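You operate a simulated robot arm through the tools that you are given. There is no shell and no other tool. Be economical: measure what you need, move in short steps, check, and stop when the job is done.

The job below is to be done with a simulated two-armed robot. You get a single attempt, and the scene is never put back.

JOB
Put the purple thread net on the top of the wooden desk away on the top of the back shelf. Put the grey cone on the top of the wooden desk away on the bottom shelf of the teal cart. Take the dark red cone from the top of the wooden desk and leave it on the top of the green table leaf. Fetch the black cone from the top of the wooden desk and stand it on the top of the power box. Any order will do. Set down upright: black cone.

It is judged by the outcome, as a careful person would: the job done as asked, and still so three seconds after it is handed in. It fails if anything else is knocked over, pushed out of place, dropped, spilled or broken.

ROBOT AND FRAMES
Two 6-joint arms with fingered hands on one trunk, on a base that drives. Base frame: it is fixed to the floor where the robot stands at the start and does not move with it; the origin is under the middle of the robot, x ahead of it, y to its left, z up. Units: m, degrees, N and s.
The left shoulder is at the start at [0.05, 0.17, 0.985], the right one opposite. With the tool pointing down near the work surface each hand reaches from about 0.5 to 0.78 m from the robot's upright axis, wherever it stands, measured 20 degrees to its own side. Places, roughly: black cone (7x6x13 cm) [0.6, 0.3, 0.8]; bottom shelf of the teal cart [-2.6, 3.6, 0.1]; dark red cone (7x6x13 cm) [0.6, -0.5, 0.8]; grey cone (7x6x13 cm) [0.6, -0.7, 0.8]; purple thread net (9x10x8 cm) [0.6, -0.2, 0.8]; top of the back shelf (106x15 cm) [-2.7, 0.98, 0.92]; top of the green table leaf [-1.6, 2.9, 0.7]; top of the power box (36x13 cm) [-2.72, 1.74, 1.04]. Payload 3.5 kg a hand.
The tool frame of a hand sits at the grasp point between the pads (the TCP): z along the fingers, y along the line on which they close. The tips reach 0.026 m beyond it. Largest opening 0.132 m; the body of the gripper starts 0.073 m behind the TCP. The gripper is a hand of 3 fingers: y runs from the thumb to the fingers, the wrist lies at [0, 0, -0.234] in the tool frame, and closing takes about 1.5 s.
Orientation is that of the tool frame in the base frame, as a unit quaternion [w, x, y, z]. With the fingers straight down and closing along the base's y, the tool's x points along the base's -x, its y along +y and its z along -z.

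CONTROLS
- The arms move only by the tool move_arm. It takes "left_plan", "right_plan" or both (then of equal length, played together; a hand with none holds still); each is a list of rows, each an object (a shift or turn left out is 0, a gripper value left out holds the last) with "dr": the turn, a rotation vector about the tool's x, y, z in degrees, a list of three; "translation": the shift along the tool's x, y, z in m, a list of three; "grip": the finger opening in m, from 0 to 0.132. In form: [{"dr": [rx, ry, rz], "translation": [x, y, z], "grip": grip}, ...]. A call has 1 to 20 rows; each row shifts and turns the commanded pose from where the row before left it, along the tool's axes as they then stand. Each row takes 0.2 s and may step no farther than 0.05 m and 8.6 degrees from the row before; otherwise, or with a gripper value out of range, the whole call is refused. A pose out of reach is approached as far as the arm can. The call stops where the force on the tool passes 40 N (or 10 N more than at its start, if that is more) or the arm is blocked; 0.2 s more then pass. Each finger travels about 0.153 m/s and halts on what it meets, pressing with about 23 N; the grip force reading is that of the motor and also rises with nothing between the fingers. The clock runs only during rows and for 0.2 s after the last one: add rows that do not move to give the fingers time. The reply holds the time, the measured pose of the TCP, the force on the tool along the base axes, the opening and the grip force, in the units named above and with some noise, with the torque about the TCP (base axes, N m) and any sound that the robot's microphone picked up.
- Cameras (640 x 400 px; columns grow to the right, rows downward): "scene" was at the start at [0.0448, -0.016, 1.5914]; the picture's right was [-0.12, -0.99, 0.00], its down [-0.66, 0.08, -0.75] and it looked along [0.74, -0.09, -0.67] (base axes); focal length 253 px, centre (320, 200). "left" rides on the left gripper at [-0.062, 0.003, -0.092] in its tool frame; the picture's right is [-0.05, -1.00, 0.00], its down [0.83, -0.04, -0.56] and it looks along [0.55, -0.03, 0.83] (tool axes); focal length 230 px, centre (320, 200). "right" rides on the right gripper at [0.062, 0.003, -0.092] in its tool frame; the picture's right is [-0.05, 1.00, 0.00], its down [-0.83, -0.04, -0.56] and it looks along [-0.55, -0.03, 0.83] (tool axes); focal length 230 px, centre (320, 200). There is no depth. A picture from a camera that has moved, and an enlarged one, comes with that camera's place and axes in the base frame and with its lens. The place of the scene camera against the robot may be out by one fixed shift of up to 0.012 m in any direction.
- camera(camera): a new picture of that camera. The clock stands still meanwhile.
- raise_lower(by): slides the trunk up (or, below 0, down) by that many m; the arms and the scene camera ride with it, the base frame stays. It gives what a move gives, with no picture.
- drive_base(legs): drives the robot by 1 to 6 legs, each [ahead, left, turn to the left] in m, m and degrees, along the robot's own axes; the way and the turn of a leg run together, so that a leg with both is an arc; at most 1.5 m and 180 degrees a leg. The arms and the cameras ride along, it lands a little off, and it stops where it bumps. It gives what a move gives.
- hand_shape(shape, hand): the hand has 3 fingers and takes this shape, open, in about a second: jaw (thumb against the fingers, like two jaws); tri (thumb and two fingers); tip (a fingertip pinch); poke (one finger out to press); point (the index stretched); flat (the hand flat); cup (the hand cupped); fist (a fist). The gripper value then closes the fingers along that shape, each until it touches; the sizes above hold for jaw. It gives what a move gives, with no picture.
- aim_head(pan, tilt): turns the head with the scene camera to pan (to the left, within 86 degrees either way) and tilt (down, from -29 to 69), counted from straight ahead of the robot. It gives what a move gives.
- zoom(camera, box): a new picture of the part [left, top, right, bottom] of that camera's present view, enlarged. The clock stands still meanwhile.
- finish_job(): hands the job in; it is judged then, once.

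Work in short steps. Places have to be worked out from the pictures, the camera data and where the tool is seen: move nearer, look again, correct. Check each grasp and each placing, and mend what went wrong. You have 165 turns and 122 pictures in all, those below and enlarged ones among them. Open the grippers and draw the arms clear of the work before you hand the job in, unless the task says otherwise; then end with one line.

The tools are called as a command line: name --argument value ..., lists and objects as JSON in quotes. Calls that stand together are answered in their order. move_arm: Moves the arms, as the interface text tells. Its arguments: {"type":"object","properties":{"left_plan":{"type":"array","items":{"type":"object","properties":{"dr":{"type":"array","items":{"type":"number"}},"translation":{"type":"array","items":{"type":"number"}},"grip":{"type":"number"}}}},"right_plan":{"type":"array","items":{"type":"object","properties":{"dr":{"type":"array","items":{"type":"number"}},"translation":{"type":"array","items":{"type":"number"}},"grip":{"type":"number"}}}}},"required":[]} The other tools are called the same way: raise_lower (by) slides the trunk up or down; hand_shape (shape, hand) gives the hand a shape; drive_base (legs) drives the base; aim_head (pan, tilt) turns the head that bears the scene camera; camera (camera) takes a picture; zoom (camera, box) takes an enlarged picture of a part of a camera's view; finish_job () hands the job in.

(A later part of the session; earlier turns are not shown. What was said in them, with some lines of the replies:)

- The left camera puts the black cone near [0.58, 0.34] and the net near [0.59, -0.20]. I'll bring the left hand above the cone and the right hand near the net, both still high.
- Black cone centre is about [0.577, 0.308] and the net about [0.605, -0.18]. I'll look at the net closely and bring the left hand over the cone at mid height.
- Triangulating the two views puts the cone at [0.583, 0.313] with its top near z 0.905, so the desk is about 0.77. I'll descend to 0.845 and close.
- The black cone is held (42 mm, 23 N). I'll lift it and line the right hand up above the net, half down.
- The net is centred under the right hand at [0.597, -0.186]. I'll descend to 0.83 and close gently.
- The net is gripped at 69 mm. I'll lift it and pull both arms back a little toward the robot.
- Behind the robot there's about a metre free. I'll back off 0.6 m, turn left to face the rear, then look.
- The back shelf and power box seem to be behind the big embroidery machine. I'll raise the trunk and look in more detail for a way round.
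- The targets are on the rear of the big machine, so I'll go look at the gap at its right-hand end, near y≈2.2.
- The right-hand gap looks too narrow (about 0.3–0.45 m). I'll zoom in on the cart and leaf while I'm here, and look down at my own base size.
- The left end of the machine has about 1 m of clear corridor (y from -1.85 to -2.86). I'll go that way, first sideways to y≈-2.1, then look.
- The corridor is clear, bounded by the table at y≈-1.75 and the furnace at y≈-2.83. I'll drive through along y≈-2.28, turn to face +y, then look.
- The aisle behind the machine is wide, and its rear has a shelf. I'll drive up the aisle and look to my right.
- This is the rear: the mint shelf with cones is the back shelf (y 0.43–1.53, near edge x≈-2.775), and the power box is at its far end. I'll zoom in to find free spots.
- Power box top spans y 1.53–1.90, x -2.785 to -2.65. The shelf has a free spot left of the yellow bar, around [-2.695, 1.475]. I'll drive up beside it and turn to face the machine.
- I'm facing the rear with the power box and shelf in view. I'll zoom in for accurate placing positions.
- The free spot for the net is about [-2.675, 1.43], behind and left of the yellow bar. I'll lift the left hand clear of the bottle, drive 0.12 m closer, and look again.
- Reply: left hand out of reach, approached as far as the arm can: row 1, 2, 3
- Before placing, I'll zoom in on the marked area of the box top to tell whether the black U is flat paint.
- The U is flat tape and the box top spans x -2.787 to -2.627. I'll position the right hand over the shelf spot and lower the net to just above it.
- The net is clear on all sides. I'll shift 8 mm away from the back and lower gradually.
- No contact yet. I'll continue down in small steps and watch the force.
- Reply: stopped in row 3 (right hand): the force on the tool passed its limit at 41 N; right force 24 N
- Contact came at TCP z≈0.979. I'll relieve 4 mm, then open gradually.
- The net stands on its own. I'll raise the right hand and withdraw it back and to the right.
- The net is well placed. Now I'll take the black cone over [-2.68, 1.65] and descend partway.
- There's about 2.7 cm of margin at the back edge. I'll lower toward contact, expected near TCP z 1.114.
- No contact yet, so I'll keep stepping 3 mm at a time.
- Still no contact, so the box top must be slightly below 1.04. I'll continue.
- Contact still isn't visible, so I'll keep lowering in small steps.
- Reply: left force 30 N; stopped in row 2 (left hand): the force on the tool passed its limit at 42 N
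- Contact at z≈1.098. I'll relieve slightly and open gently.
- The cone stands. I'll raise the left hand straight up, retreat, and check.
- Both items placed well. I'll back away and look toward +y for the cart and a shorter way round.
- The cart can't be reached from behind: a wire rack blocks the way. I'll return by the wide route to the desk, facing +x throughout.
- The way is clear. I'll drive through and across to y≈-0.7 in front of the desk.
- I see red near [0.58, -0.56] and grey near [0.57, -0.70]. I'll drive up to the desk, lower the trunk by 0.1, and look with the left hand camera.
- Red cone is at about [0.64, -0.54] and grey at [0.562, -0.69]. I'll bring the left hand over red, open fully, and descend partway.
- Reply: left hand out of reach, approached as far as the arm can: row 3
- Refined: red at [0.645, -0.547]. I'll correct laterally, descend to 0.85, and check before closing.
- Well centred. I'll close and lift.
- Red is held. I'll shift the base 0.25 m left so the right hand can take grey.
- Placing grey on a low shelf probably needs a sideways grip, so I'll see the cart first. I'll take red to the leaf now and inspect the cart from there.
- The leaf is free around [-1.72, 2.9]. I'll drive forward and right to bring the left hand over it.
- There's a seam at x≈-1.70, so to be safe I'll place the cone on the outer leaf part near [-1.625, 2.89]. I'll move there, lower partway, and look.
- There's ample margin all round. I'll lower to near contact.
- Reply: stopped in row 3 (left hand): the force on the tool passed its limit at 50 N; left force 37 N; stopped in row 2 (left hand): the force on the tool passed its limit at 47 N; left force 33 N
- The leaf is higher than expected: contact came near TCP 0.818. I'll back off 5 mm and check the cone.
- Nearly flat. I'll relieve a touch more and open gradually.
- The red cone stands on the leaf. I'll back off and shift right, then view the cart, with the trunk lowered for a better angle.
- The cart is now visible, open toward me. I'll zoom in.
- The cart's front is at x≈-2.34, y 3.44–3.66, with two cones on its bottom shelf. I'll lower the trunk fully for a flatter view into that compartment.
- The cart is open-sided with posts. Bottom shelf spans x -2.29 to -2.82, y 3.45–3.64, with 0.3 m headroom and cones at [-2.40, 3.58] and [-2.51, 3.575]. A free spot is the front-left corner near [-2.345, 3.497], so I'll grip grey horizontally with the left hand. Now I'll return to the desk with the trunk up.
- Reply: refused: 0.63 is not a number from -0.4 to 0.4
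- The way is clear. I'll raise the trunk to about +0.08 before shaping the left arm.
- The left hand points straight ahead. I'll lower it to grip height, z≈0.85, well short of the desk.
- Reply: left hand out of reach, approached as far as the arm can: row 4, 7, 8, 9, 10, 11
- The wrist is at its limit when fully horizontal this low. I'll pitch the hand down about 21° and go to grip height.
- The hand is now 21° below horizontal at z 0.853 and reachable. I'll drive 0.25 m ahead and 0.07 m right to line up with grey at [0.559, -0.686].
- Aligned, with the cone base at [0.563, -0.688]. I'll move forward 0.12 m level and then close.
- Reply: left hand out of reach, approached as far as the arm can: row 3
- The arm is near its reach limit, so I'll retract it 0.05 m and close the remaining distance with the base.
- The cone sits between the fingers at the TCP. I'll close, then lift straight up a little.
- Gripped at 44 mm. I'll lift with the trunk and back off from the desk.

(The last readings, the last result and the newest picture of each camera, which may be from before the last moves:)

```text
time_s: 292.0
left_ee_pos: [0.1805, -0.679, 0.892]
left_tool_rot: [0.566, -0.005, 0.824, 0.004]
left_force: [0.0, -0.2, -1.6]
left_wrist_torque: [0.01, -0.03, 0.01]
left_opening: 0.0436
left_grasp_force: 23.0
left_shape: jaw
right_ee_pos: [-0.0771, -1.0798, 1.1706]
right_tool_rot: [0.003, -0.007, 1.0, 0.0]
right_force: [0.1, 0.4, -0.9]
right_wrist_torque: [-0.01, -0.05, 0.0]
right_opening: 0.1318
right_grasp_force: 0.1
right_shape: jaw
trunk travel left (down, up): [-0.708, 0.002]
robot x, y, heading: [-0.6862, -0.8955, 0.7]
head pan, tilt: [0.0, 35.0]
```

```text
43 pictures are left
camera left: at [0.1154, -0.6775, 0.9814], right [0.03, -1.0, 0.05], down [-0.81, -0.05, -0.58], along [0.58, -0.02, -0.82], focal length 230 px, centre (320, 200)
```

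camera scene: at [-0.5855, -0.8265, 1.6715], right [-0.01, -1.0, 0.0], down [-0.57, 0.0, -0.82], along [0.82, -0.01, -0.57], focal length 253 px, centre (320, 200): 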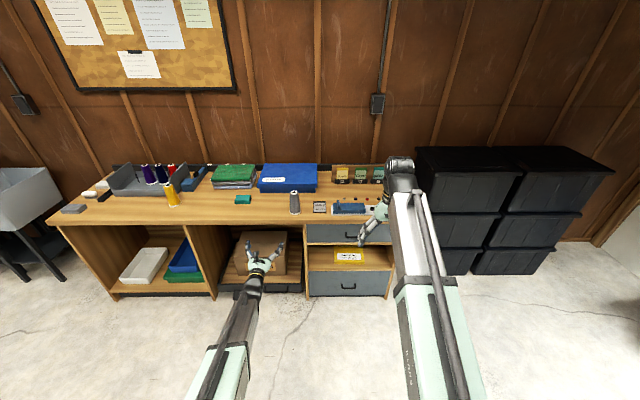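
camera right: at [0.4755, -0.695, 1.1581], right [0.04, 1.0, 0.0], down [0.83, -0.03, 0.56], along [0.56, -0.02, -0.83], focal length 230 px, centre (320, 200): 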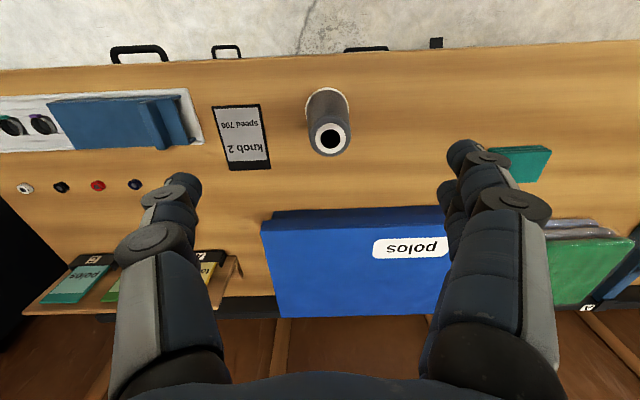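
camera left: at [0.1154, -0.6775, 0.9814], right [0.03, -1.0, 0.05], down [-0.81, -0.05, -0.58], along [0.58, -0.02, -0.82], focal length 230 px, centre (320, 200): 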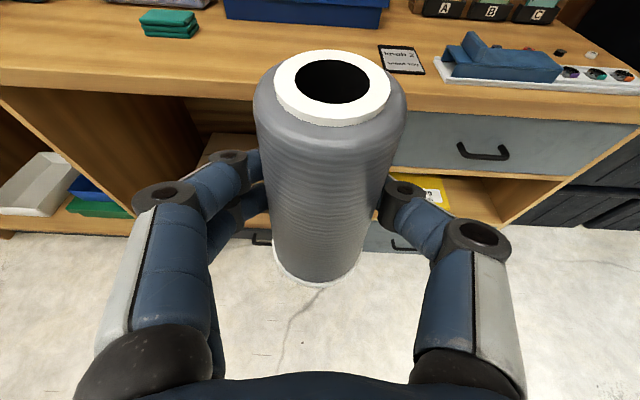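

Held upright. I'll turn around, keep well back to clear the red cone, and strafe to y≈3.4.

drive_base --legs '[[0, 0, 179.3], [-0.3, 0, 0], [0, -1.5, 0], [0, -1.5, 0], [0, -1.3, 0]]'

aim_head --pan 0 --tilt 28

camera --camera "scene"

```text
time_s: 321.2
left_ee_pos: [-1.0068, 3.2059, 0.891]
left_tool_rot: [-0.021, 0.823, -0.033, -0.567]
left_force: [-0.4, -0.1, -1.1]
left_wrist_torque: [0.01, 0.01, 0.0]
left_opening: 0.0432
left_grasp_force: 22.9
left_shape: jaw
right_ee_pos: [-0.7143, 3.5828, 1.1728]
right_tool_rot: [0.001, 0.999, -0.041, -0.003]
right_force: [0.4, -0.3, -0.2]
right_wrist_torque: [-0.05, -0.01, 0.0]
right_opening: 0.1318
right_grasp_force: 0.1
right_shape: jaw
trunk travel left (down, up): [-0.708, 0.002]
robot x, y, heading: [-0.1255, 3.3364, 175.4]
head pan, tilt: [0.0, 35.0]
```

```text
time_s: 321.9
left_ee_pos: [-1.0065, 3.2025, 0.889]
left_tool_rot: [-0.024, 0.823, -0.033, -0.566]
left_force: [-0.2, -0.7, -1.1]
left_wrist_torque: [-0.01, -0.01, -0.01]
left_opening: 0.0431
left_grasp_force: 23.5
left_shape: jaw
right_ee_pos: [-0.7147, 3.5755, 1.1722]
right_tool_rot: [-0.002, 0.999, -0.042, -0.003]
right_force: [0.3, 0.1, 0.6]
right_wrist_torque: [0.0, 0.0, 0.0]
right_opening: 0.1321
right_grasp_force: 0.0
right_shape: jaw
trunk travel left (down, up): [-0.708, 0.002]
robot x, y, heading: [-0.1224, 3.3363, 175.3]
head pan, tilt: [0.0, 28.0]
```

```text
42 pictures are left
camera scene: at [-0.1732, 3.3417, 1.7214], right [0.08, 1.0, 0.0], down [0.47, -0.04, -0.88], along [-0.88, 0.07, -0.47], focal length 253 px, centre (320, 200)
```

scene: 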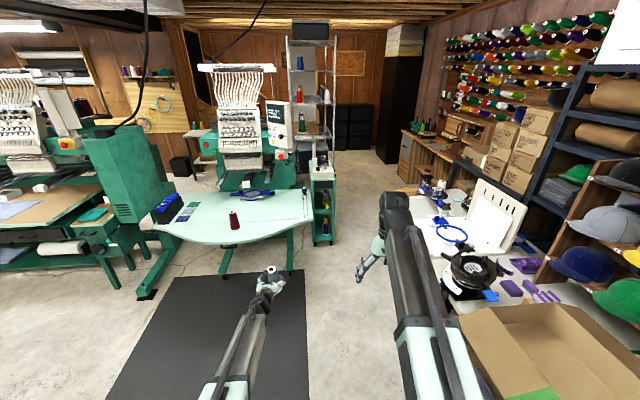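

I'll tuck both hands slightly inward, then correct heading and shift toward y≈3.65.

move_arm --left_plan '[{"translation": [0, -0.025, 0]}, {"translation": [0, -0.025, 0]}, {}]' --right_plan '[{"translation": [0, 0.04, 0]}, {"translation": [0, 0.04, 0]}, {}]'

drive_base --legs '[[0, 0, 4.7], [0.48, -0.28, 0]]'

camera --camera "scene"

```text
time_s: 322.7
left_ee_pos: [-1.004, 3.2475, 0.8927]
left_tool_rot: [-0.027, 0.825, -0.035, -0.564]
left_force: [0.5, 0.1, -1.2]
left_wrist_torque: [0.01, -0.01, 0.03]
left_opening: 0.0429
left_grasp_force: 22.4
left_shape: jaw
left hand out of reach, approached as far as the arm can: row 2
right_ee_pos: [-0.7216, 3.4966, 1.1721]
right_tool_rot: [-0.002, 0.999, -0.04, -0.003]
right_force: [-0.3, 0.5, -0.3]
right_wrist_torque: [0.0, 0.02, 0.0]
right_opening: 0.1319
right_grasp_force: 0.0
right_shape: jaw
trunk travel left (down, up): [-0.708, 0.002]
robot x, y, heading: [-0.1284, 3.3395, 175.3]
head pan, tilt: [0.0, 28.0]
```

```text
time_s: 326.4
left_ee_pos: [-1.4768, 3.4548, 0.8912]
left_tool_rot: [-0.006, 0.825, -0.002, -0.565]
left_force: [-0.3, 1.1, -1.5]
left_wrist_torque: [-0.02, -0.01, 0.0]
left_opening: 0.0429
left_grasp_force: 23.3
left_shape: jaw
right_ee_pos: [-1.2151, 3.7307, 1.1706]
right_tool_rot: [-0.002, 1.0, 0.0, -0.002]
right_force: [-0.1, -0.3, 0.0]
right_wrist_torque: [-0.01, -0.01, 0.01]
right_opening: 0.1318
right_grasp_force: 0.0
right_shape: jaw
trunk travel left (down, up): [-0.708, 0.002]
robot x, y, heading: [-0.6069, 3.6171, -180.1]
head pan, tilt: [0.0, 28.0]
```

```text
41 pictures are left
camera scene: at [-0.6568, 3.6123, 1.7204], right [0.0, 1.0, 0.0], down [0.47, 0.0, -0.88], along [-0.88, 0.0, -0.47], focal length 253 px, centre (320, 200)
```

scene: 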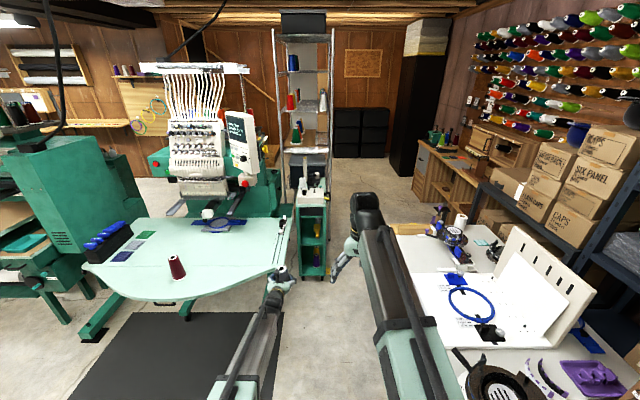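

Aligned along the gap. I'll shift 4 cm right, then lower the trunk in stages while still in front of the leaf.

drive_base --legs '[[0, -0.042, 0]]'

raise_lower --by -0.4

raise_lower --by -0.24

aim_head --pan 0 --tilt 22

camera --camera "scene"

camera --camera "left"

```text
time_s: 327.3
left_ee_pos: [-1.4771, 3.4974, 0.8915]
left_tool_rot: [-0.005, 0.825, -0.003, -0.565]
left_force: [1.0, 0.3, -2.3]
left_wrist_torque: [-0.02, -0.02, 0.02]
left_opening: 0.0429
left_grasp_force: 22.9
left_shape: jaw
right_ee_pos: [-1.2149, 3.7744, 1.1709]
right_tool_rot: [-0.001, 1.0, 0.0, -0.002]
right_force: [0.3, 0.2, 0.0]
right_wrist_torque: [-0.05, -0.01, 0.02]
right_opening: 0.1319
right_grasp_force: 0.0
right_shape: jaw
trunk travel left (down, up): [-0.708, 0.002]
robot x, y, heading: [-0.601, 3.6585, -179.9]
head pan, tilt: [0.0, 28.0]
```

```text
time_s: 331.1
left_ee_pos: [-1.4761, 3.4959, 0.4918]
left_tool_rot: [-0.006, 0.825, -0.002, -0.565]
left_force: [0.5, -0.3, -0.9]
left_wrist_torque: [-0.01, -0.02, 0.04]
left_opening: 0.0429
left_grasp_force: 23.1
left_shape: jaw
right_ee_pos: [-1.2143, 3.7708, 0.771]
right_tool_rot: [-0.001, 1.0, 0.001, -0.002]
right_force: [0.0, -0.6, -0.6]
right_wrist_torque: [-0.02, 0.0, -0.01]
right_opening: 0.1318
right_grasp_force: 0.1
right_shape: jaw
trunk travel left (down, up): [-0.308, 0.402]
robot x, y, heading: [-0.6073, 3.6642, -179.9]
head pan, tilt: [0.0, 28.0]
```

```text
time_s: 333.6
left_ee_pos: [-1.4752, 3.4955, 0.2527]
left_tool_rot: [-0.006, 0.825, -0.002, -0.565]
left_force: [-0.4, -0.2, -1.1]
left_wrist_torque: [-0.01, 0.03, 0.04]
left_opening: 0.0429
left_grasp_force: 23.2
left_shape: jaw
right_ee_pos: [-1.2148, 3.7706, 0.5314]
right_tool_rot: [-0.002, 1.0, 0.0, -0.002]
right_force: [0.8, -0.1, -0.6]
right_wrist_torque: [0.01, -0.04, 0.02]
right_opening: 0.1316
right_grasp_force: 0.2
right_shape: jaw
trunk travel left (down, up): [-0.068, 0.642]
robot x, y, heading: [-0.6025, 3.6571, -179.5]
head pan, tilt: [0.0, 28.0]
```

```text
time_s: 334.3
left_ee_pos: [-1.4763, 3.4965, 0.2509]
left_tool_rot: [-0.005, 0.825, -0.002, -0.565]
left_force: [-1.1, -0.7, -1.4]
left_wrist_torque: [0.01, -0.01, 0.03]
left_opening: 0.0426
left_grasp_force: 23.2
left_shape: jaw
right_ee_pos: [-1.2142, 3.7709, 0.5308]
right_tool_rot: [-0.001, 1.0, -0.001, -0.003]
right_force: [-0.9, -0.5, 0.4]
right_wrist_torque: [0.0, -0.02, 0.03]
right_opening: 0.1317
right_grasp_force: 0.0
right_shape: jaw
trunk travel left (down, up): [-0.068, 0.642]
robot x, y, heading: [-0.6054, 3.6587, -179.9]
head pan, tilt: [0.0, 22.0]
```

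```text
40 pictures are left
camera scene: at [-0.6575, 3.6535, 1.09], right [0.0, 1.0, 0.0], down [0.38, 0.0, -0.93], along [-0.93, 0.0, -0.38], focal length 253 px, centre (320, 200)
```

scene: 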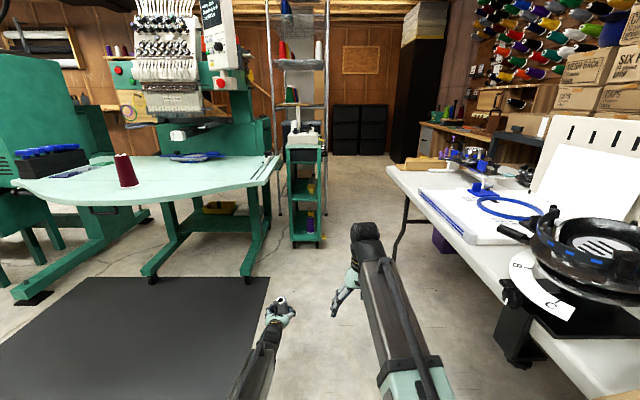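

```text
39 pictures are left
camera left: at [-1.4115, 3.4913, 0.342], right [-0.01, 1.0, 0.06], down [0.82, 0.04, -0.57], along [-0.57, 0.04, -0.82], focal length 230 px, centre (320, 200)
```

left: 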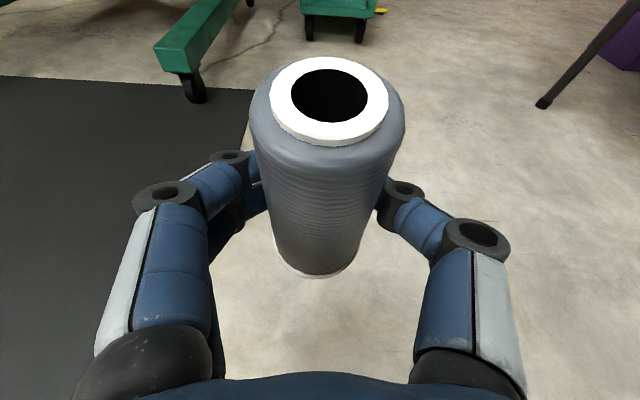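

The path is clear. I'll zoom in on the cart's bottom shelf from here.

zoom --camera "scene" --box '[270, 140, 350, 260]'

```text
3.33 times, centred on (310, 200) of scene
camera zoom: at [-0.6575, 3.6535, 1.09], right [0.0, 1.0, 0.0], down [0.38, 0.0, -0.93], along [-0.93, 0.0, -0.38], focal length 845 px, centre (353, 200)
```

zoom: 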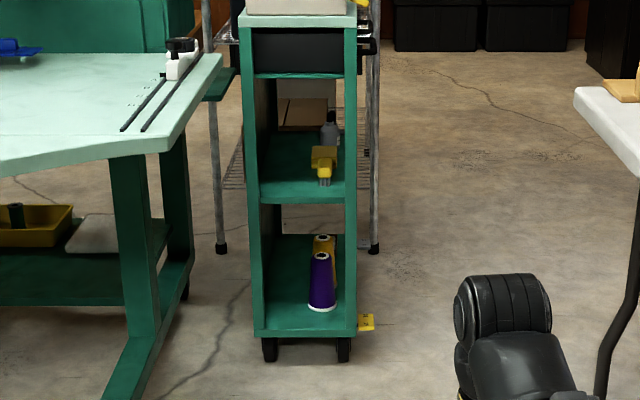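

The left side looks panelled; the opening is y 3.457–3.640 and the purple cone is at [-2.43, 3.58]. I'll target [-2.355, 3.543] to give the knuckles clearance. First I'll drive to just in front of the cart.

drive_base --legs '[[0, -0.046, -0.2], [0.68, 0, 0]]'

camera --camera "left"

camera --camera "scene"

```text
time_s: 338.6
left_ee_pos: [-2.1606, 3.5523, 0.2521]
left_tool_rot: [-0.008, 0.825, -0.006, -0.565]
left_force: [0.2, 0.7, -1.0]
left_wrist_torque: [-0.01, -0.01, 0.02]
left_opening: 0.043
left_grasp_force: 23.3
left_shape: jaw
right_ee_pos: [-1.8979, 3.8249, 0.531]
right_tool_rot: [-0.002, 1.0, -0.003, -0.003]
right_force: [-0.3, 0.2, 0.1]
right_wrist_torque: [0.02, -0.01, -0.02]
right_opening: 0.1319
right_grasp_force: 0.1
right_shape: jaw
trunk travel left (down, up): [-0.068, 0.642]
robot x, y, heading: [-1.2847, 3.7102, 179.5]
head pan, tilt: [0.0, 22.0]
```

```text
37 pictures are left
camera left: at [-2.0963, 3.5466, 0.3419], right [0.0, 1.0, 0.06], down [0.82, 0.03, -0.57], along [-0.57, 0.04, -0.82], focal length 230 px, centre (320, 200)
```

left: 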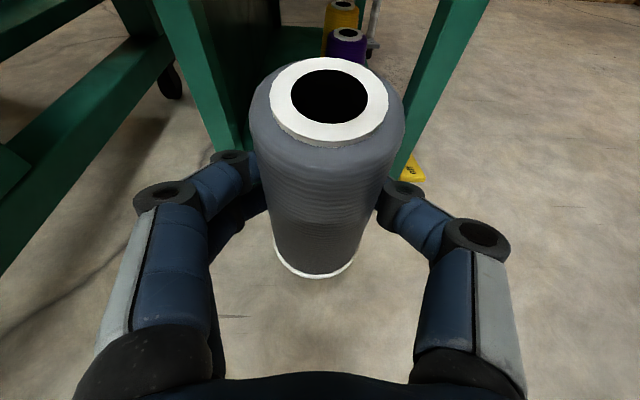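

```text
36 pictures are left
camera scene: at [-1.341, 3.703, 1.0901], right [0.01, 1.0, 0.0], down [0.37, 0.0, -0.93], along [-0.93, 0.01, -0.37], focal length 253 px, centre (320, 200)
```

scene: 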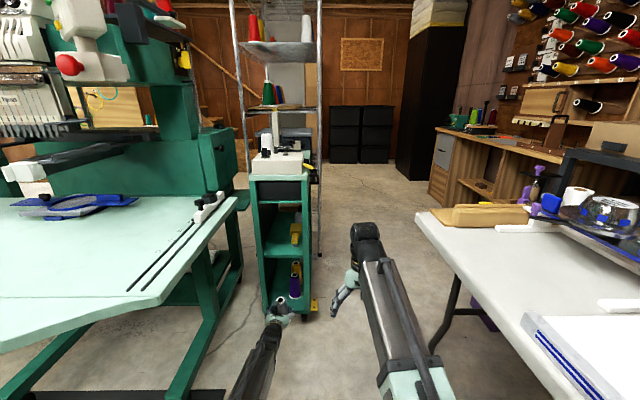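

I'll zoom the scene view to pin down the shelf front edge and cones more accurately.

zoom --camera "scene" --box '[235, 170, 345, 330]'

```text
2.50 times, centred on (290, 250) of scene
camera zoom: at [-1.341, 3.703, 1.0901], right [0.01, 1.0, 0.0], down [0.37, 0.0, -0.93], along [-0.93, 0.01, -0.37], focal length 634 px, centre (395, 75)
```

zoom: 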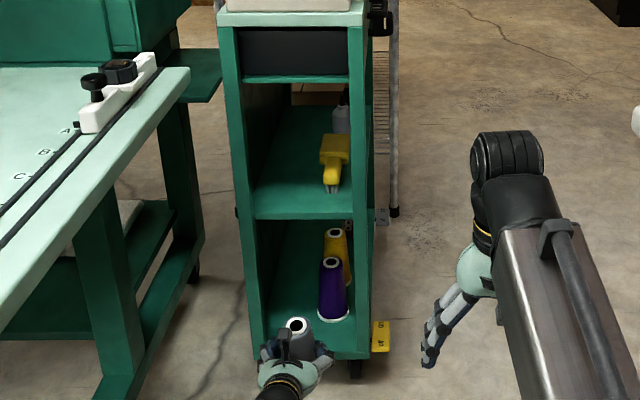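

The hand camera confirms the purple cone at about [-2.42, 3.584]; the hand is ±0.06 wide and the shelf front is near x -2.33. I'll aim for [-2.375, 3.522]: shift 3 cm left, advance 0.12 m, and look.

move_arm --left_plan '[{"translation": [0, 0.015, 0]}, {"translation": [0, 0.015, 0]}, {}]'

drive_base --legs '[[0.12, 0, 0.4]]'

camera --camera "left"

zoom --camera "scene" --box '[235, 180, 345, 340]'

```text
time_s: 339.4
left_ee_pos: [-2.1605, 3.5272, 0.2521]
left_tool_rot: [-0.008, 0.825, -0.006, -0.565]
left_force: [0.1, 0.2, -2.5]
left_wrist_torque: [-0.02, -0.01, 0.01]
left_opening: 0.043
left_grasp_force: 22.9
left_shape: jaw
left hand out of reach, approached as far as the arm can: row 1
right_ee_pos: [-1.898, 3.824, 0.5307]
right_tool_rot: [-0.001, 1.0, -0.004, -0.002]
right_force: [0.2, -0.1, 0.0]
right_wrist_torque: [0.01, 0.01, 0.04]
right_opening: 0.132
right_grasp_force: 0.1
right_shape: jaw
trunk travel left (down, up): [-0.068, 0.642]
robot x, y, heading: [-1.2915, 3.7112, 179.6]
head pan, tilt: [0.0, 22.0]
```

```text
time_s: 340.6
left_ee_pos: [-2.2831, 3.5225, 0.2532]
left_tool_rot: [-0.006, 0.825, -0.002, -0.565]
left_force: [0.7, 0.3, -2.3]
left_wrist_torque: [-0.03, -0.02, -0.01]
left_opening: 0.0428
left_grasp_force: 23.1
left_shape: jaw
right_ee_pos: [-2.0211, 3.8222, 0.5311]
right_tool_rot: [-0.001, 1.0, 0.0, -0.002]
right_force: [-0.5, 0.4, 0.9]
right_wrist_torque: [0.0, -0.01, 0.01]
right_opening: 0.1319
right_grasp_force: 0.0
right_shape: jaw
trunk travel left (down, up): [-0.068, 0.642]
robot x, y, heading: [-1.4111, 3.7107, 180.1]
head pan, tilt: [0.0, 22.0]
```

```text
34 pictures are left
camera left: at [-2.2184, 3.5175, 0.3427], right [-0.01, 1.0, 0.06], down [0.82, 0.04, -0.57], along [-0.57, 0.04, -0.82], focal length 230 px, centre (320, 200)
```

left: 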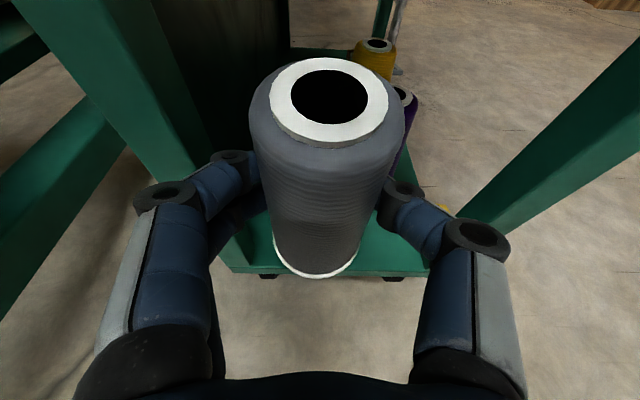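

```text
2.50 times, centred on (290, 260) of scene
camera zoom: at [-1.4643, 3.7032, 1.0901], right [0.0, 1.0, 0.0], down [0.37, 0.0, -0.93], along [-0.93, 0.0, -0.37], focal length 634 px, centre (395, 50)
```

zoom: 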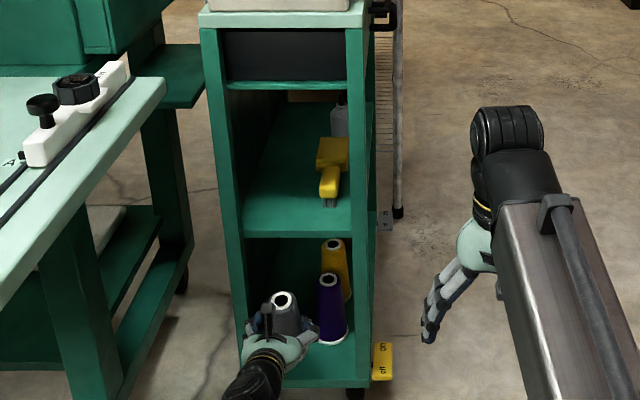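

The hand camera now shows the shelf front edge at x≈-2.30, posts' inner faces at y 3.467 and 3.616, and purple at [-2.415, 3.592]. Target is [-2.35, 3.54], so I'll shift 1.6 cm right and advance 0.067 m.

move_arm --left_plan '[{"translation": [0, -0.008, 0]}, {"translation": [0, -0.008, 0]}, {}]'

camera --camera "left"

```text
time_s: 341.4
left_ee_pos: [-2.2833, 3.5402, 0.2529]
left_tool_rot: [-0.005, 0.825, -0.002, -0.565]
left_force: [0.0, -0.2, -2.4]
left_wrist_torque: [-0.02, -0.02, 0.0]
left_opening: 0.0429
left_grasp_force: 22.6
left_shape: jaw
right_ee_pos: [-2.0206, 3.8221, 0.531]
right_tool_rot: [-0.003, 1.0, -0.001, -0.003]
right_force: [-0.5, -0.4, 0.4]
right_wrist_torque: [0.04, -0.03, -0.02]
right_opening: 0.1318
right_grasp_force: 0.0
right_shape: jaw
trunk travel left (down, up): [-0.068, 0.642]
robot x, y, heading: [-1.4109, 3.709, 180.0]
head pan, tilt: [0.0, 22.0]
```

```text
32 pictures are left
camera left: at [-2.2179, 3.5332, 0.3426], right [-0.01, 1.0, 0.05], down [0.82, 0.04, -0.57], along [-0.57, 0.04, -0.82], focal length 230 px, centre (320, 200)
```

left: 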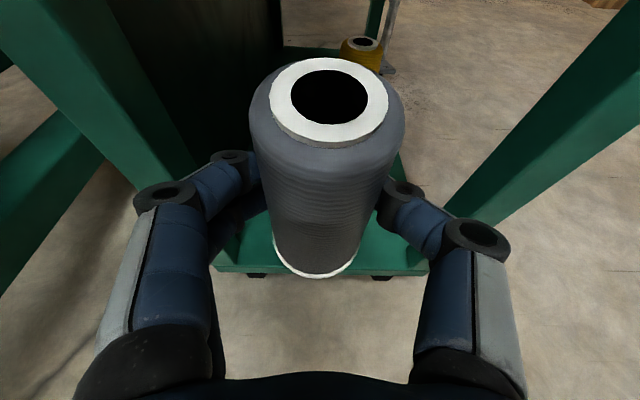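

Centred between the posts. I'll advance 0.066 m with the base.

drive_base --legs '[[0.066, 0, 0]]'

camera --camera "left"

zoom --camera "scene" --box '[225, 220, 345, 360]'

```text
time_s: 342.4
left_ee_pos: [-2.3494, 3.5385, 0.2514]
left_tool_rot: [-0.007, 0.826, -0.004, -0.564]
left_force: [0.4, -0.7, -1.8]
left_wrist_torque: [0.03, 0.01, 0.03]
left_opening: 0.043
left_grasp_force: 23.0
left_shape: jaw
right_ee_pos: [-2.0878, 3.8224, 0.5319]
right_tool_rot: [-0.003, 1.0, 0.0, -0.003]
right_force: [-0.4, -0.8, -0.2]
right_wrist_torque: [0.03, 0.01, -0.01]
right_opening: 0.1317
right_grasp_force: 0.0
right_shape: jaw
trunk travel left (down, up): [-0.068, 0.642]
robot x, y, heading: [-1.4752, 3.712, 180.1]
head pan, tilt: [0.0, 22.0]
```

```text
31 pictures are left
camera left: at [-2.2849, 3.5339, 0.3426], right [-0.01, 1.0, 0.06], down [0.82, 0.04, -0.57], along [-0.57, 0.04, -0.82], focal length 230 px, centre (320, 200)
```

left: 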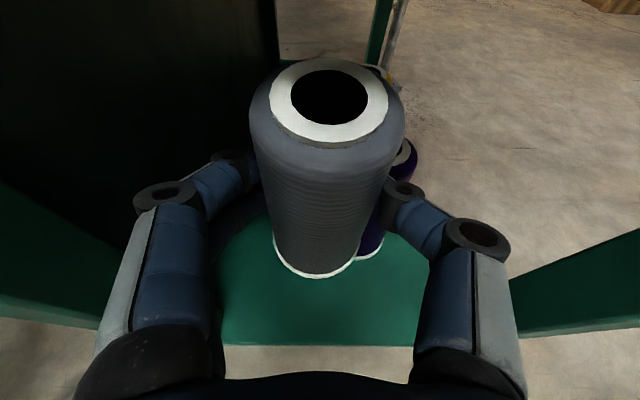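

```text
2.86 times, centred on (285, 290) of scene
camera zoom: at [-1.5312, 3.7033, 1.0901], right [0.0, 1.0, 0.0], down [0.37, 0.0, -0.93], along [-0.93, 0.0, -0.37], focal length 724 px, centre (420, -57)
```

zoom: 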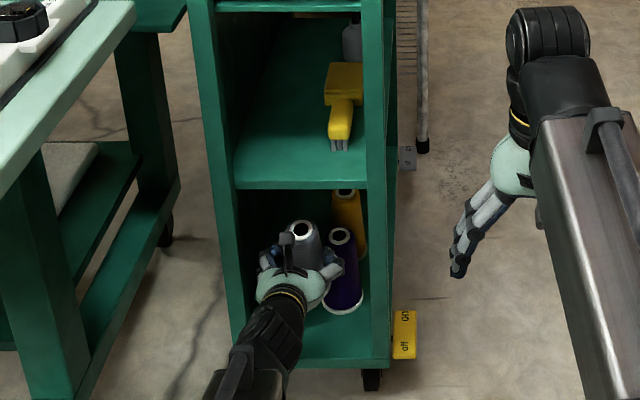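

Everything's clear: the purple cone has about 1.8 cm of gap. I'll lower the trunk 0.05 m, then finish with small arm steps.

raise_lower --by -0.045

move_arm --left_plan '[{"translation": [0.0047, 0, 0.0018]}, {}, {"translation": [0.0047, 0, 0.0018]}, {}]'

camera --camera "left"

```text
time_s: 343.3
left_ee_pos: [-2.3487, 3.5388, 0.208]
left_tool_rot: [-0.006, 0.825, -0.003, -0.565]
left_force: [-0.4, -0.4, -1.5]
left_wrist_torque: [-0.07, -0.05, 0.02]
left_opening: 0.0428
left_grasp_force: 22.8
left_shape: jaw
right_ee_pos: [-2.0875, 3.821, 0.4855]
right_tool_rot: [-0.001, 1.0, -0.001, -0.002]
right_force: [0.7, -0.3, -0.4]
right_wrist_torque: [0.0, -0.01, 0.01]
right_opening: 0.1317
right_grasp_force: 0.0
right_shape: jaw
trunk travel left (down, up): [-0.023, 0.687]
robot x, y, heading: [-1.4797, 3.7118, 179.8]
head pan, tilt: [0.0, 22.0]
```

```text
time_s: 344.3
left_ee_pos: [-2.3491, 3.54, 0.198]
left_tool_rot: [-0.006, 0.826, -0.003, -0.564]
left_force: [0.7, -1.3, 0.2]
left_wrist_torque: [-0.09, -0.05, 0.03]
left_opening: 0.043
left_grasp_force: 23.0
left_shape: jaw
right_ee_pos: [-2.0874, 3.8229, 0.4855]
right_tool_rot: [-0.002, 1.0, 0.0, -0.003]
right_force: [-0.1, 0.0, 0.1]
right_wrist_torque: [-0.01, 0.01, 0.03]
right_opening: 0.1319
right_grasp_force: 0.0
right_shape: jaw
trunk travel left (down, up): [-0.023, 0.687]
robot x, y, heading: [-1.4792, 3.7108, 179.9]
head pan, tilt: [0.0, 22.0]
```

```text
29 pictures are left
camera left: at [-2.2852, 3.5339, 0.2877], right [-0.01, 1.0, 0.06], down [0.82, 0.04, -0.57], along [-0.57, 0.04, -0.82], focal length 230 px, centre (320, 200)
```

left: 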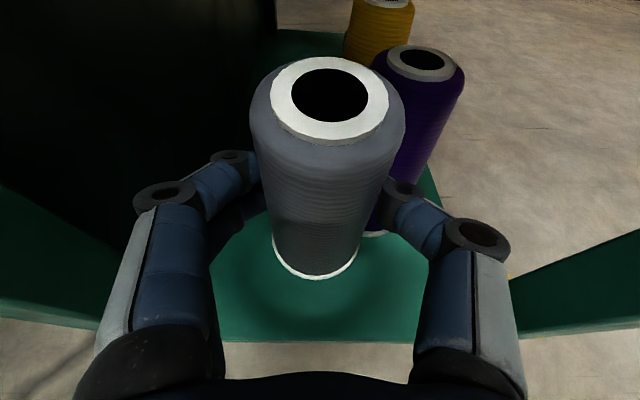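

No contact yet. I'll continue in 4–5 mm steps.

move_arm --left_plan '[{"translation": [0.0047, 0, 0.0018]}, {}, {"translation": [0.0037, 0, 0.0014]}, {}]'

move_arm --left_plan '[{"translation": [0.0037, 0, 0.0014]}, {}]'

```text
time_s: 345.3
left_ee_pos: [-2.3488, 3.5395, 0.1883]
left_tool_rot: [-0.006, 0.826, -0.003, -0.564]
left_force: [1.0, -0.9, -0.3]
left_wrist_torque: [-0.09, -0.03, 0.02]
left_opening: 0.0427
left_grasp_force: 22.7
left_shape: jaw
right_ee_pos: [-2.0873, 3.8217, 0.4872]
right_tool_rot: [-0.002, 1.0, -0.001, -0.003]
right_force: [0.1, -0.8, 0.2]
right_wrist_torque: [-0.01, 0.04, 0.03]
right_opening: 0.132
right_grasp_force: 0.2
right_shape: jaw
trunk travel left (down, up): [-0.023, 0.687]
robot x, y, heading: [-1.4791, 3.7116, 180.1]
head pan, tilt: [0.0, 22.0]
```

```text
time_s: 345.9
left_ee_pos: [-2.3501, 3.5395, 0.1865]
left_tool_rot: [-0.006, 0.825, -0.003, -0.566]
left_force: [-0.7, -2.4, 3.9]
left_wrist_torque: [-0.04, 0.0, 0.05]
left_opening: 0.0428
left_grasp_force: 23.1
left_shape: jaw
right_ee_pos: [-2.088, 3.8229, 0.4868]
right_tool_rot: [-0.002, 1.0, 0.0, -0.002]
right_force: [0.8, 0.3, 0.0]
right_wrist_torque: [0.01, 0.0, -0.01]
right_opening: 0.1317
right_grasp_force: 0.1
right_shape: jaw
trunk travel left (down, up): [-0.023, 0.687]
robot x, y, heading: [-1.4822, 3.712, 179.9]
head pan, tilt: [0.0, 22.0]
```

Light contact is starting at about 0.186. One more small step, then check.

move_arm --left_plan '[{"translation": [0.0023, 0, 0.0009]}, {}]'

camera --camera "left"

```text
time_s: 346.5
left_ee_pos: [-2.3497, 3.5397, 0.1848]
left_tool_rot: [-0.007, 0.825, -0.004, -0.565]
left_force: [-3.8, -2.7, 12.5]
left_wrist_torque: [-0.05, 0.11, 0.01]
left_opening: 0.0427
left_grasp_force: 23.7
left_shape: jaw
right_ee_pos: [-2.0882, 3.8218, 0.4855]
right_tool_rot: [-0.002, 1.0, 0.0, -0.003]
right_force: [-0.8, 0.0, 0.0]
right_wrist_torque: [0.01, -0.01, 0.02]
right_opening: 0.132
right_grasp_force: 0.1
right_shape: jaw
trunk travel left (down, up): [-0.023, 0.687]
robot x, y, heading: [-1.481, 3.7086, 179.7]
head pan, tilt: [0.0, 22.0]
```

```text
28 pictures are left
camera left: at [-2.2849, 3.5342, 0.2749], right [-0.01, 1.0, 0.06], down [0.82, 0.04, -0.58], along [-0.58, 0.04, -0.82], focal length 230 px, centre (320, 200)
```

left: 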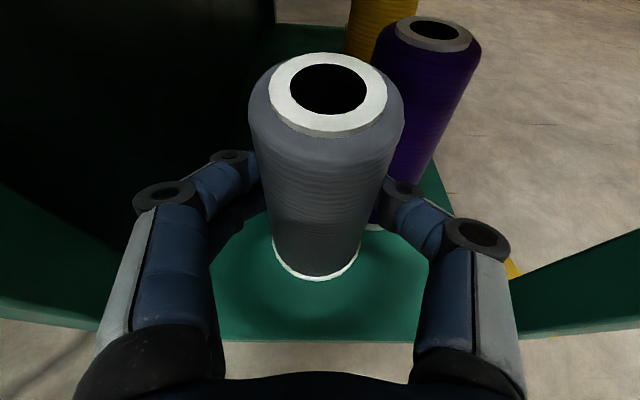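

Contact of 12 N with the cone upright. I'll open slightly and check that it stays.

move_arm --left_plan '[{"grip": 0.047}, {"grip": 0.05}, {"grip": 0.054}, {"grip": 0.058}, {}, {}]'

camera --camera "left"

```text
time_s: 347.9
left_ee_pos: [-2.3493, 3.5385, 0.1834]
left_tool_rot: [-0.006, 0.826, -0.003, -0.564]
left_force: [0.1, -0.3, -0.1]
left_wrist_torque: [-0.01, 0.01, 0.02]
left_opening: 0.0575
left_grasp_force: 0.1
left_shape: jaw
right_ee_pos: [-2.0871, 3.8223, 0.4861]
right_tool_rot: [-0.002, 1.0, -0.001, -0.003]
right_force: [-0.3, 0.4, 0.2]
right_wrist_torque: [0.01, 0.01, -0.04]
right_opening: 0.1321
right_grasp_force: 0.0
right_shape: jaw
trunk travel left (down, up): [-0.023, 0.687]
robot x, y, heading: [-1.48, 3.7112, 179.9]
head pan, tilt: [0.0, 22.0]
```

```text
27 pictures are left
camera left: at [-2.2847, 3.5344, 0.2727], right [-0.01, 1.0, 0.06], down [0.82, 0.04, -0.57], along [-0.57, 0.04, -0.82], focal length 230 px, centre (320, 200)
```

left: 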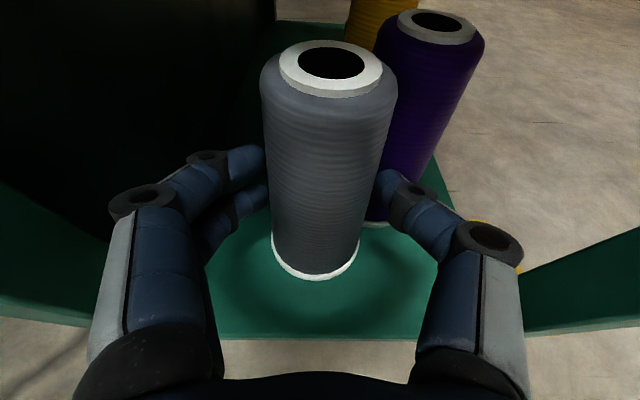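

The cone stands freely. I'll open a touch more, then withdraw straight back with the base.

move_arm --left_plan '[{"grip": 0.064}, {}, {}]'

drive_base --legs '[[-0.07, 0, 0]]'

camera --camera "left"

```text
time_s: 348.7
left_ee_pos: [-2.3486, 3.5385, 0.1814]
left_tool_rot: [-0.007, 0.826, -0.003, -0.564]
left_force: [-0.4, 0.2, 0.4]
left_wrist_torque: [0.01, -0.01, 0.02]
left_opening: 0.0633
left_grasp_force: 0.0
left_shape: jaw
right_ee_pos: [-2.0887, 3.8235, 0.4859]
right_tool_rot: [-0.002, 1.0, -0.001, -0.003]
right_force: [-0.1, 0.0, 0.3]
right_wrist_torque: [0.0, -0.04, 0.02]
right_opening: 0.1319
right_grasp_force: 0.0
right_shape: jaw
trunk travel left (down, up): [-0.023, 0.687]
robot x, y, heading: [-1.4826, 3.71, 179.8]
head pan, tilt: [0.0, 22.0]
```

```text
time_s: 349.7
left_ee_pos: [-2.2815, 3.5398, 0.1831]
left_tool_rot: [-0.006, 0.826, -0.003, -0.564]
left_force: [0.8, -0.1, -0.5]
left_wrist_torque: [0.01, -0.02, -0.02]
left_opening: 0.0635
left_grasp_force: 0.1
left_shape: jaw
right_ee_pos: [-2.0172, 3.8236, 0.4863]
right_tool_rot: [-0.001, 1.0, -0.001, -0.003]
right_force: [0.0, -0.2, -0.7]
right_wrist_torque: [0.03, 0.01, -0.03]
right_opening: 0.1317
right_grasp_force: 0.0
right_shape: jaw
trunk travel left (down, up): [-0.023, 0.687]
robot x, y, heading: [-1.4131, 3.7107, 180.1]
head pan, tilt: [0.0, 22.0]
```

```text
26 pictures are left
camera left: at [-2.2156, 3.5347, 0.2727], right [-0.01, 1.0, 0.06], down [0.82, 0.04, -0.57], along [-0.57, 0.04, -0.82], focal length 230 px, centre (320, 200)
```

left: 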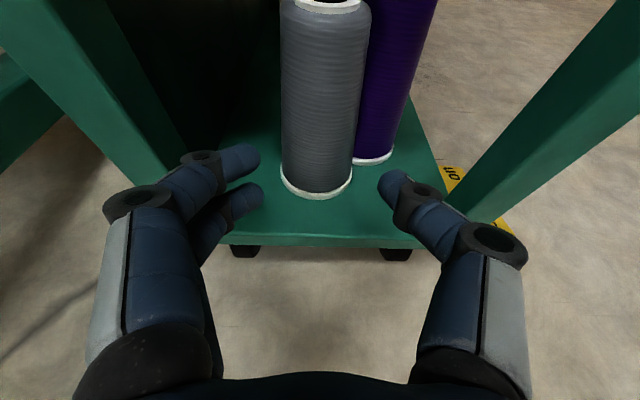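

The grey cone stands well on the bottom shelf. I'll withdraw back out of the gap and take a final look at the cart and leaf.

drive_base --legs '[[-0.85, 0, 0]]'

zoom --camera "scene" --box '[100, 120, 360, 280]'

```text
time_s: 354.1
left_ee_pos: [-1.4455, 3.5392, 0.1831]
left_tool_rot: [-0.008, 0.825, -0.005, -0.565]
left_force: [0.0, 0.4, 0.2]
left_wrist_torque: [0.0, -0.01, -0.01]
left_opening: 0.0636
left_grasp_force: 0.0
left_shape: jaw
right_ee_pos: [-1.1834, 3.8209, 0.4858]
right_tool_rot: [-0.002, 1.0, -0.004, -0.002]
right_force: [1.1, 0.3, 0.6]
right_wrist_torque: [0.0, -0.01, -0.01]
right_opening: 0.1319
right_grasp_force: 0.0
right_shape: jaw
trunk travel left (down, up): [-0.023, 0.687]
robot x, y, heading: [-0.5762, 3.7067, 179.8]
head pan, tilt: [0.0, 22.0]
```

```text
2.46 times, centred on (230, 200) of scene
camera zoom: at [-0.6275, 3.7004, 1.0451], right [0.01, 1.0, 0.0], down [0.37, 0.0, -0.93], along [-0.93, 0.0, -0.37], focal length 624 px, centre (542, 200)
```

zoom: 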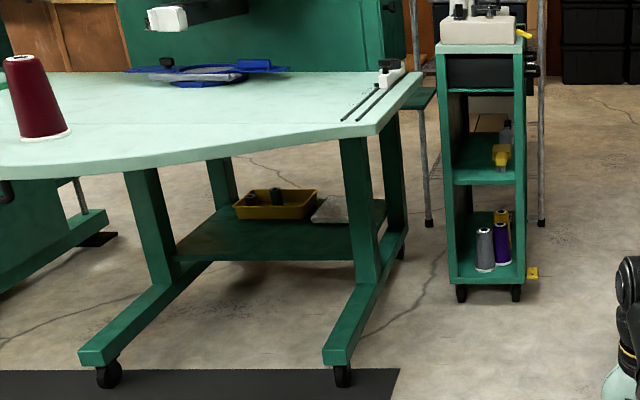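

All four items are in place. I'll open the left gripper fully, then hand the job in.

move_arm --left_plan '[{"grip": 0.1}, {"grip": 0.13}, {}, {}]'

finish_job

```text
time_s: 355.1
left_ee_pos: [-1.4452, 3.5398, 0.1821]
left_tool_rot: [-0.008, 0.826, -0.005, -0.564]
left_force: [0.8, 0.4, -0.2]
left_wrist_torque: [0.0, 0.0, 0.01]
left_opening: 0.1302
left_grasp_force: 0.0
left_shape: jaw
right_ee_pos: [-1.1851, 3.8204, 0.4854]
right_tool_rot: [-0.002, 1.0, -0.004, -0.002]
right_force: [-0.2, 0.3, 0.1]
right_wrist_torque: [-0.02, 0.01, 0.01]
right_opening: 0.1318
right_grasp_force: 0.0
right_shape: jaw
trunk travel left (down, up): [-0.023, 0.687]
robot x, y, heading: [-0.573, 3.7061, 179.9]
head pan, tilt: [0.0, 22.0]
```

```text
The job is handed in.
```

All four items are in place and the job is handed in: the purple net on the back shelf, the black cone upright on the power box, the dark red cone on the green leaf, and the grey cone on the cart's bottom shelf.
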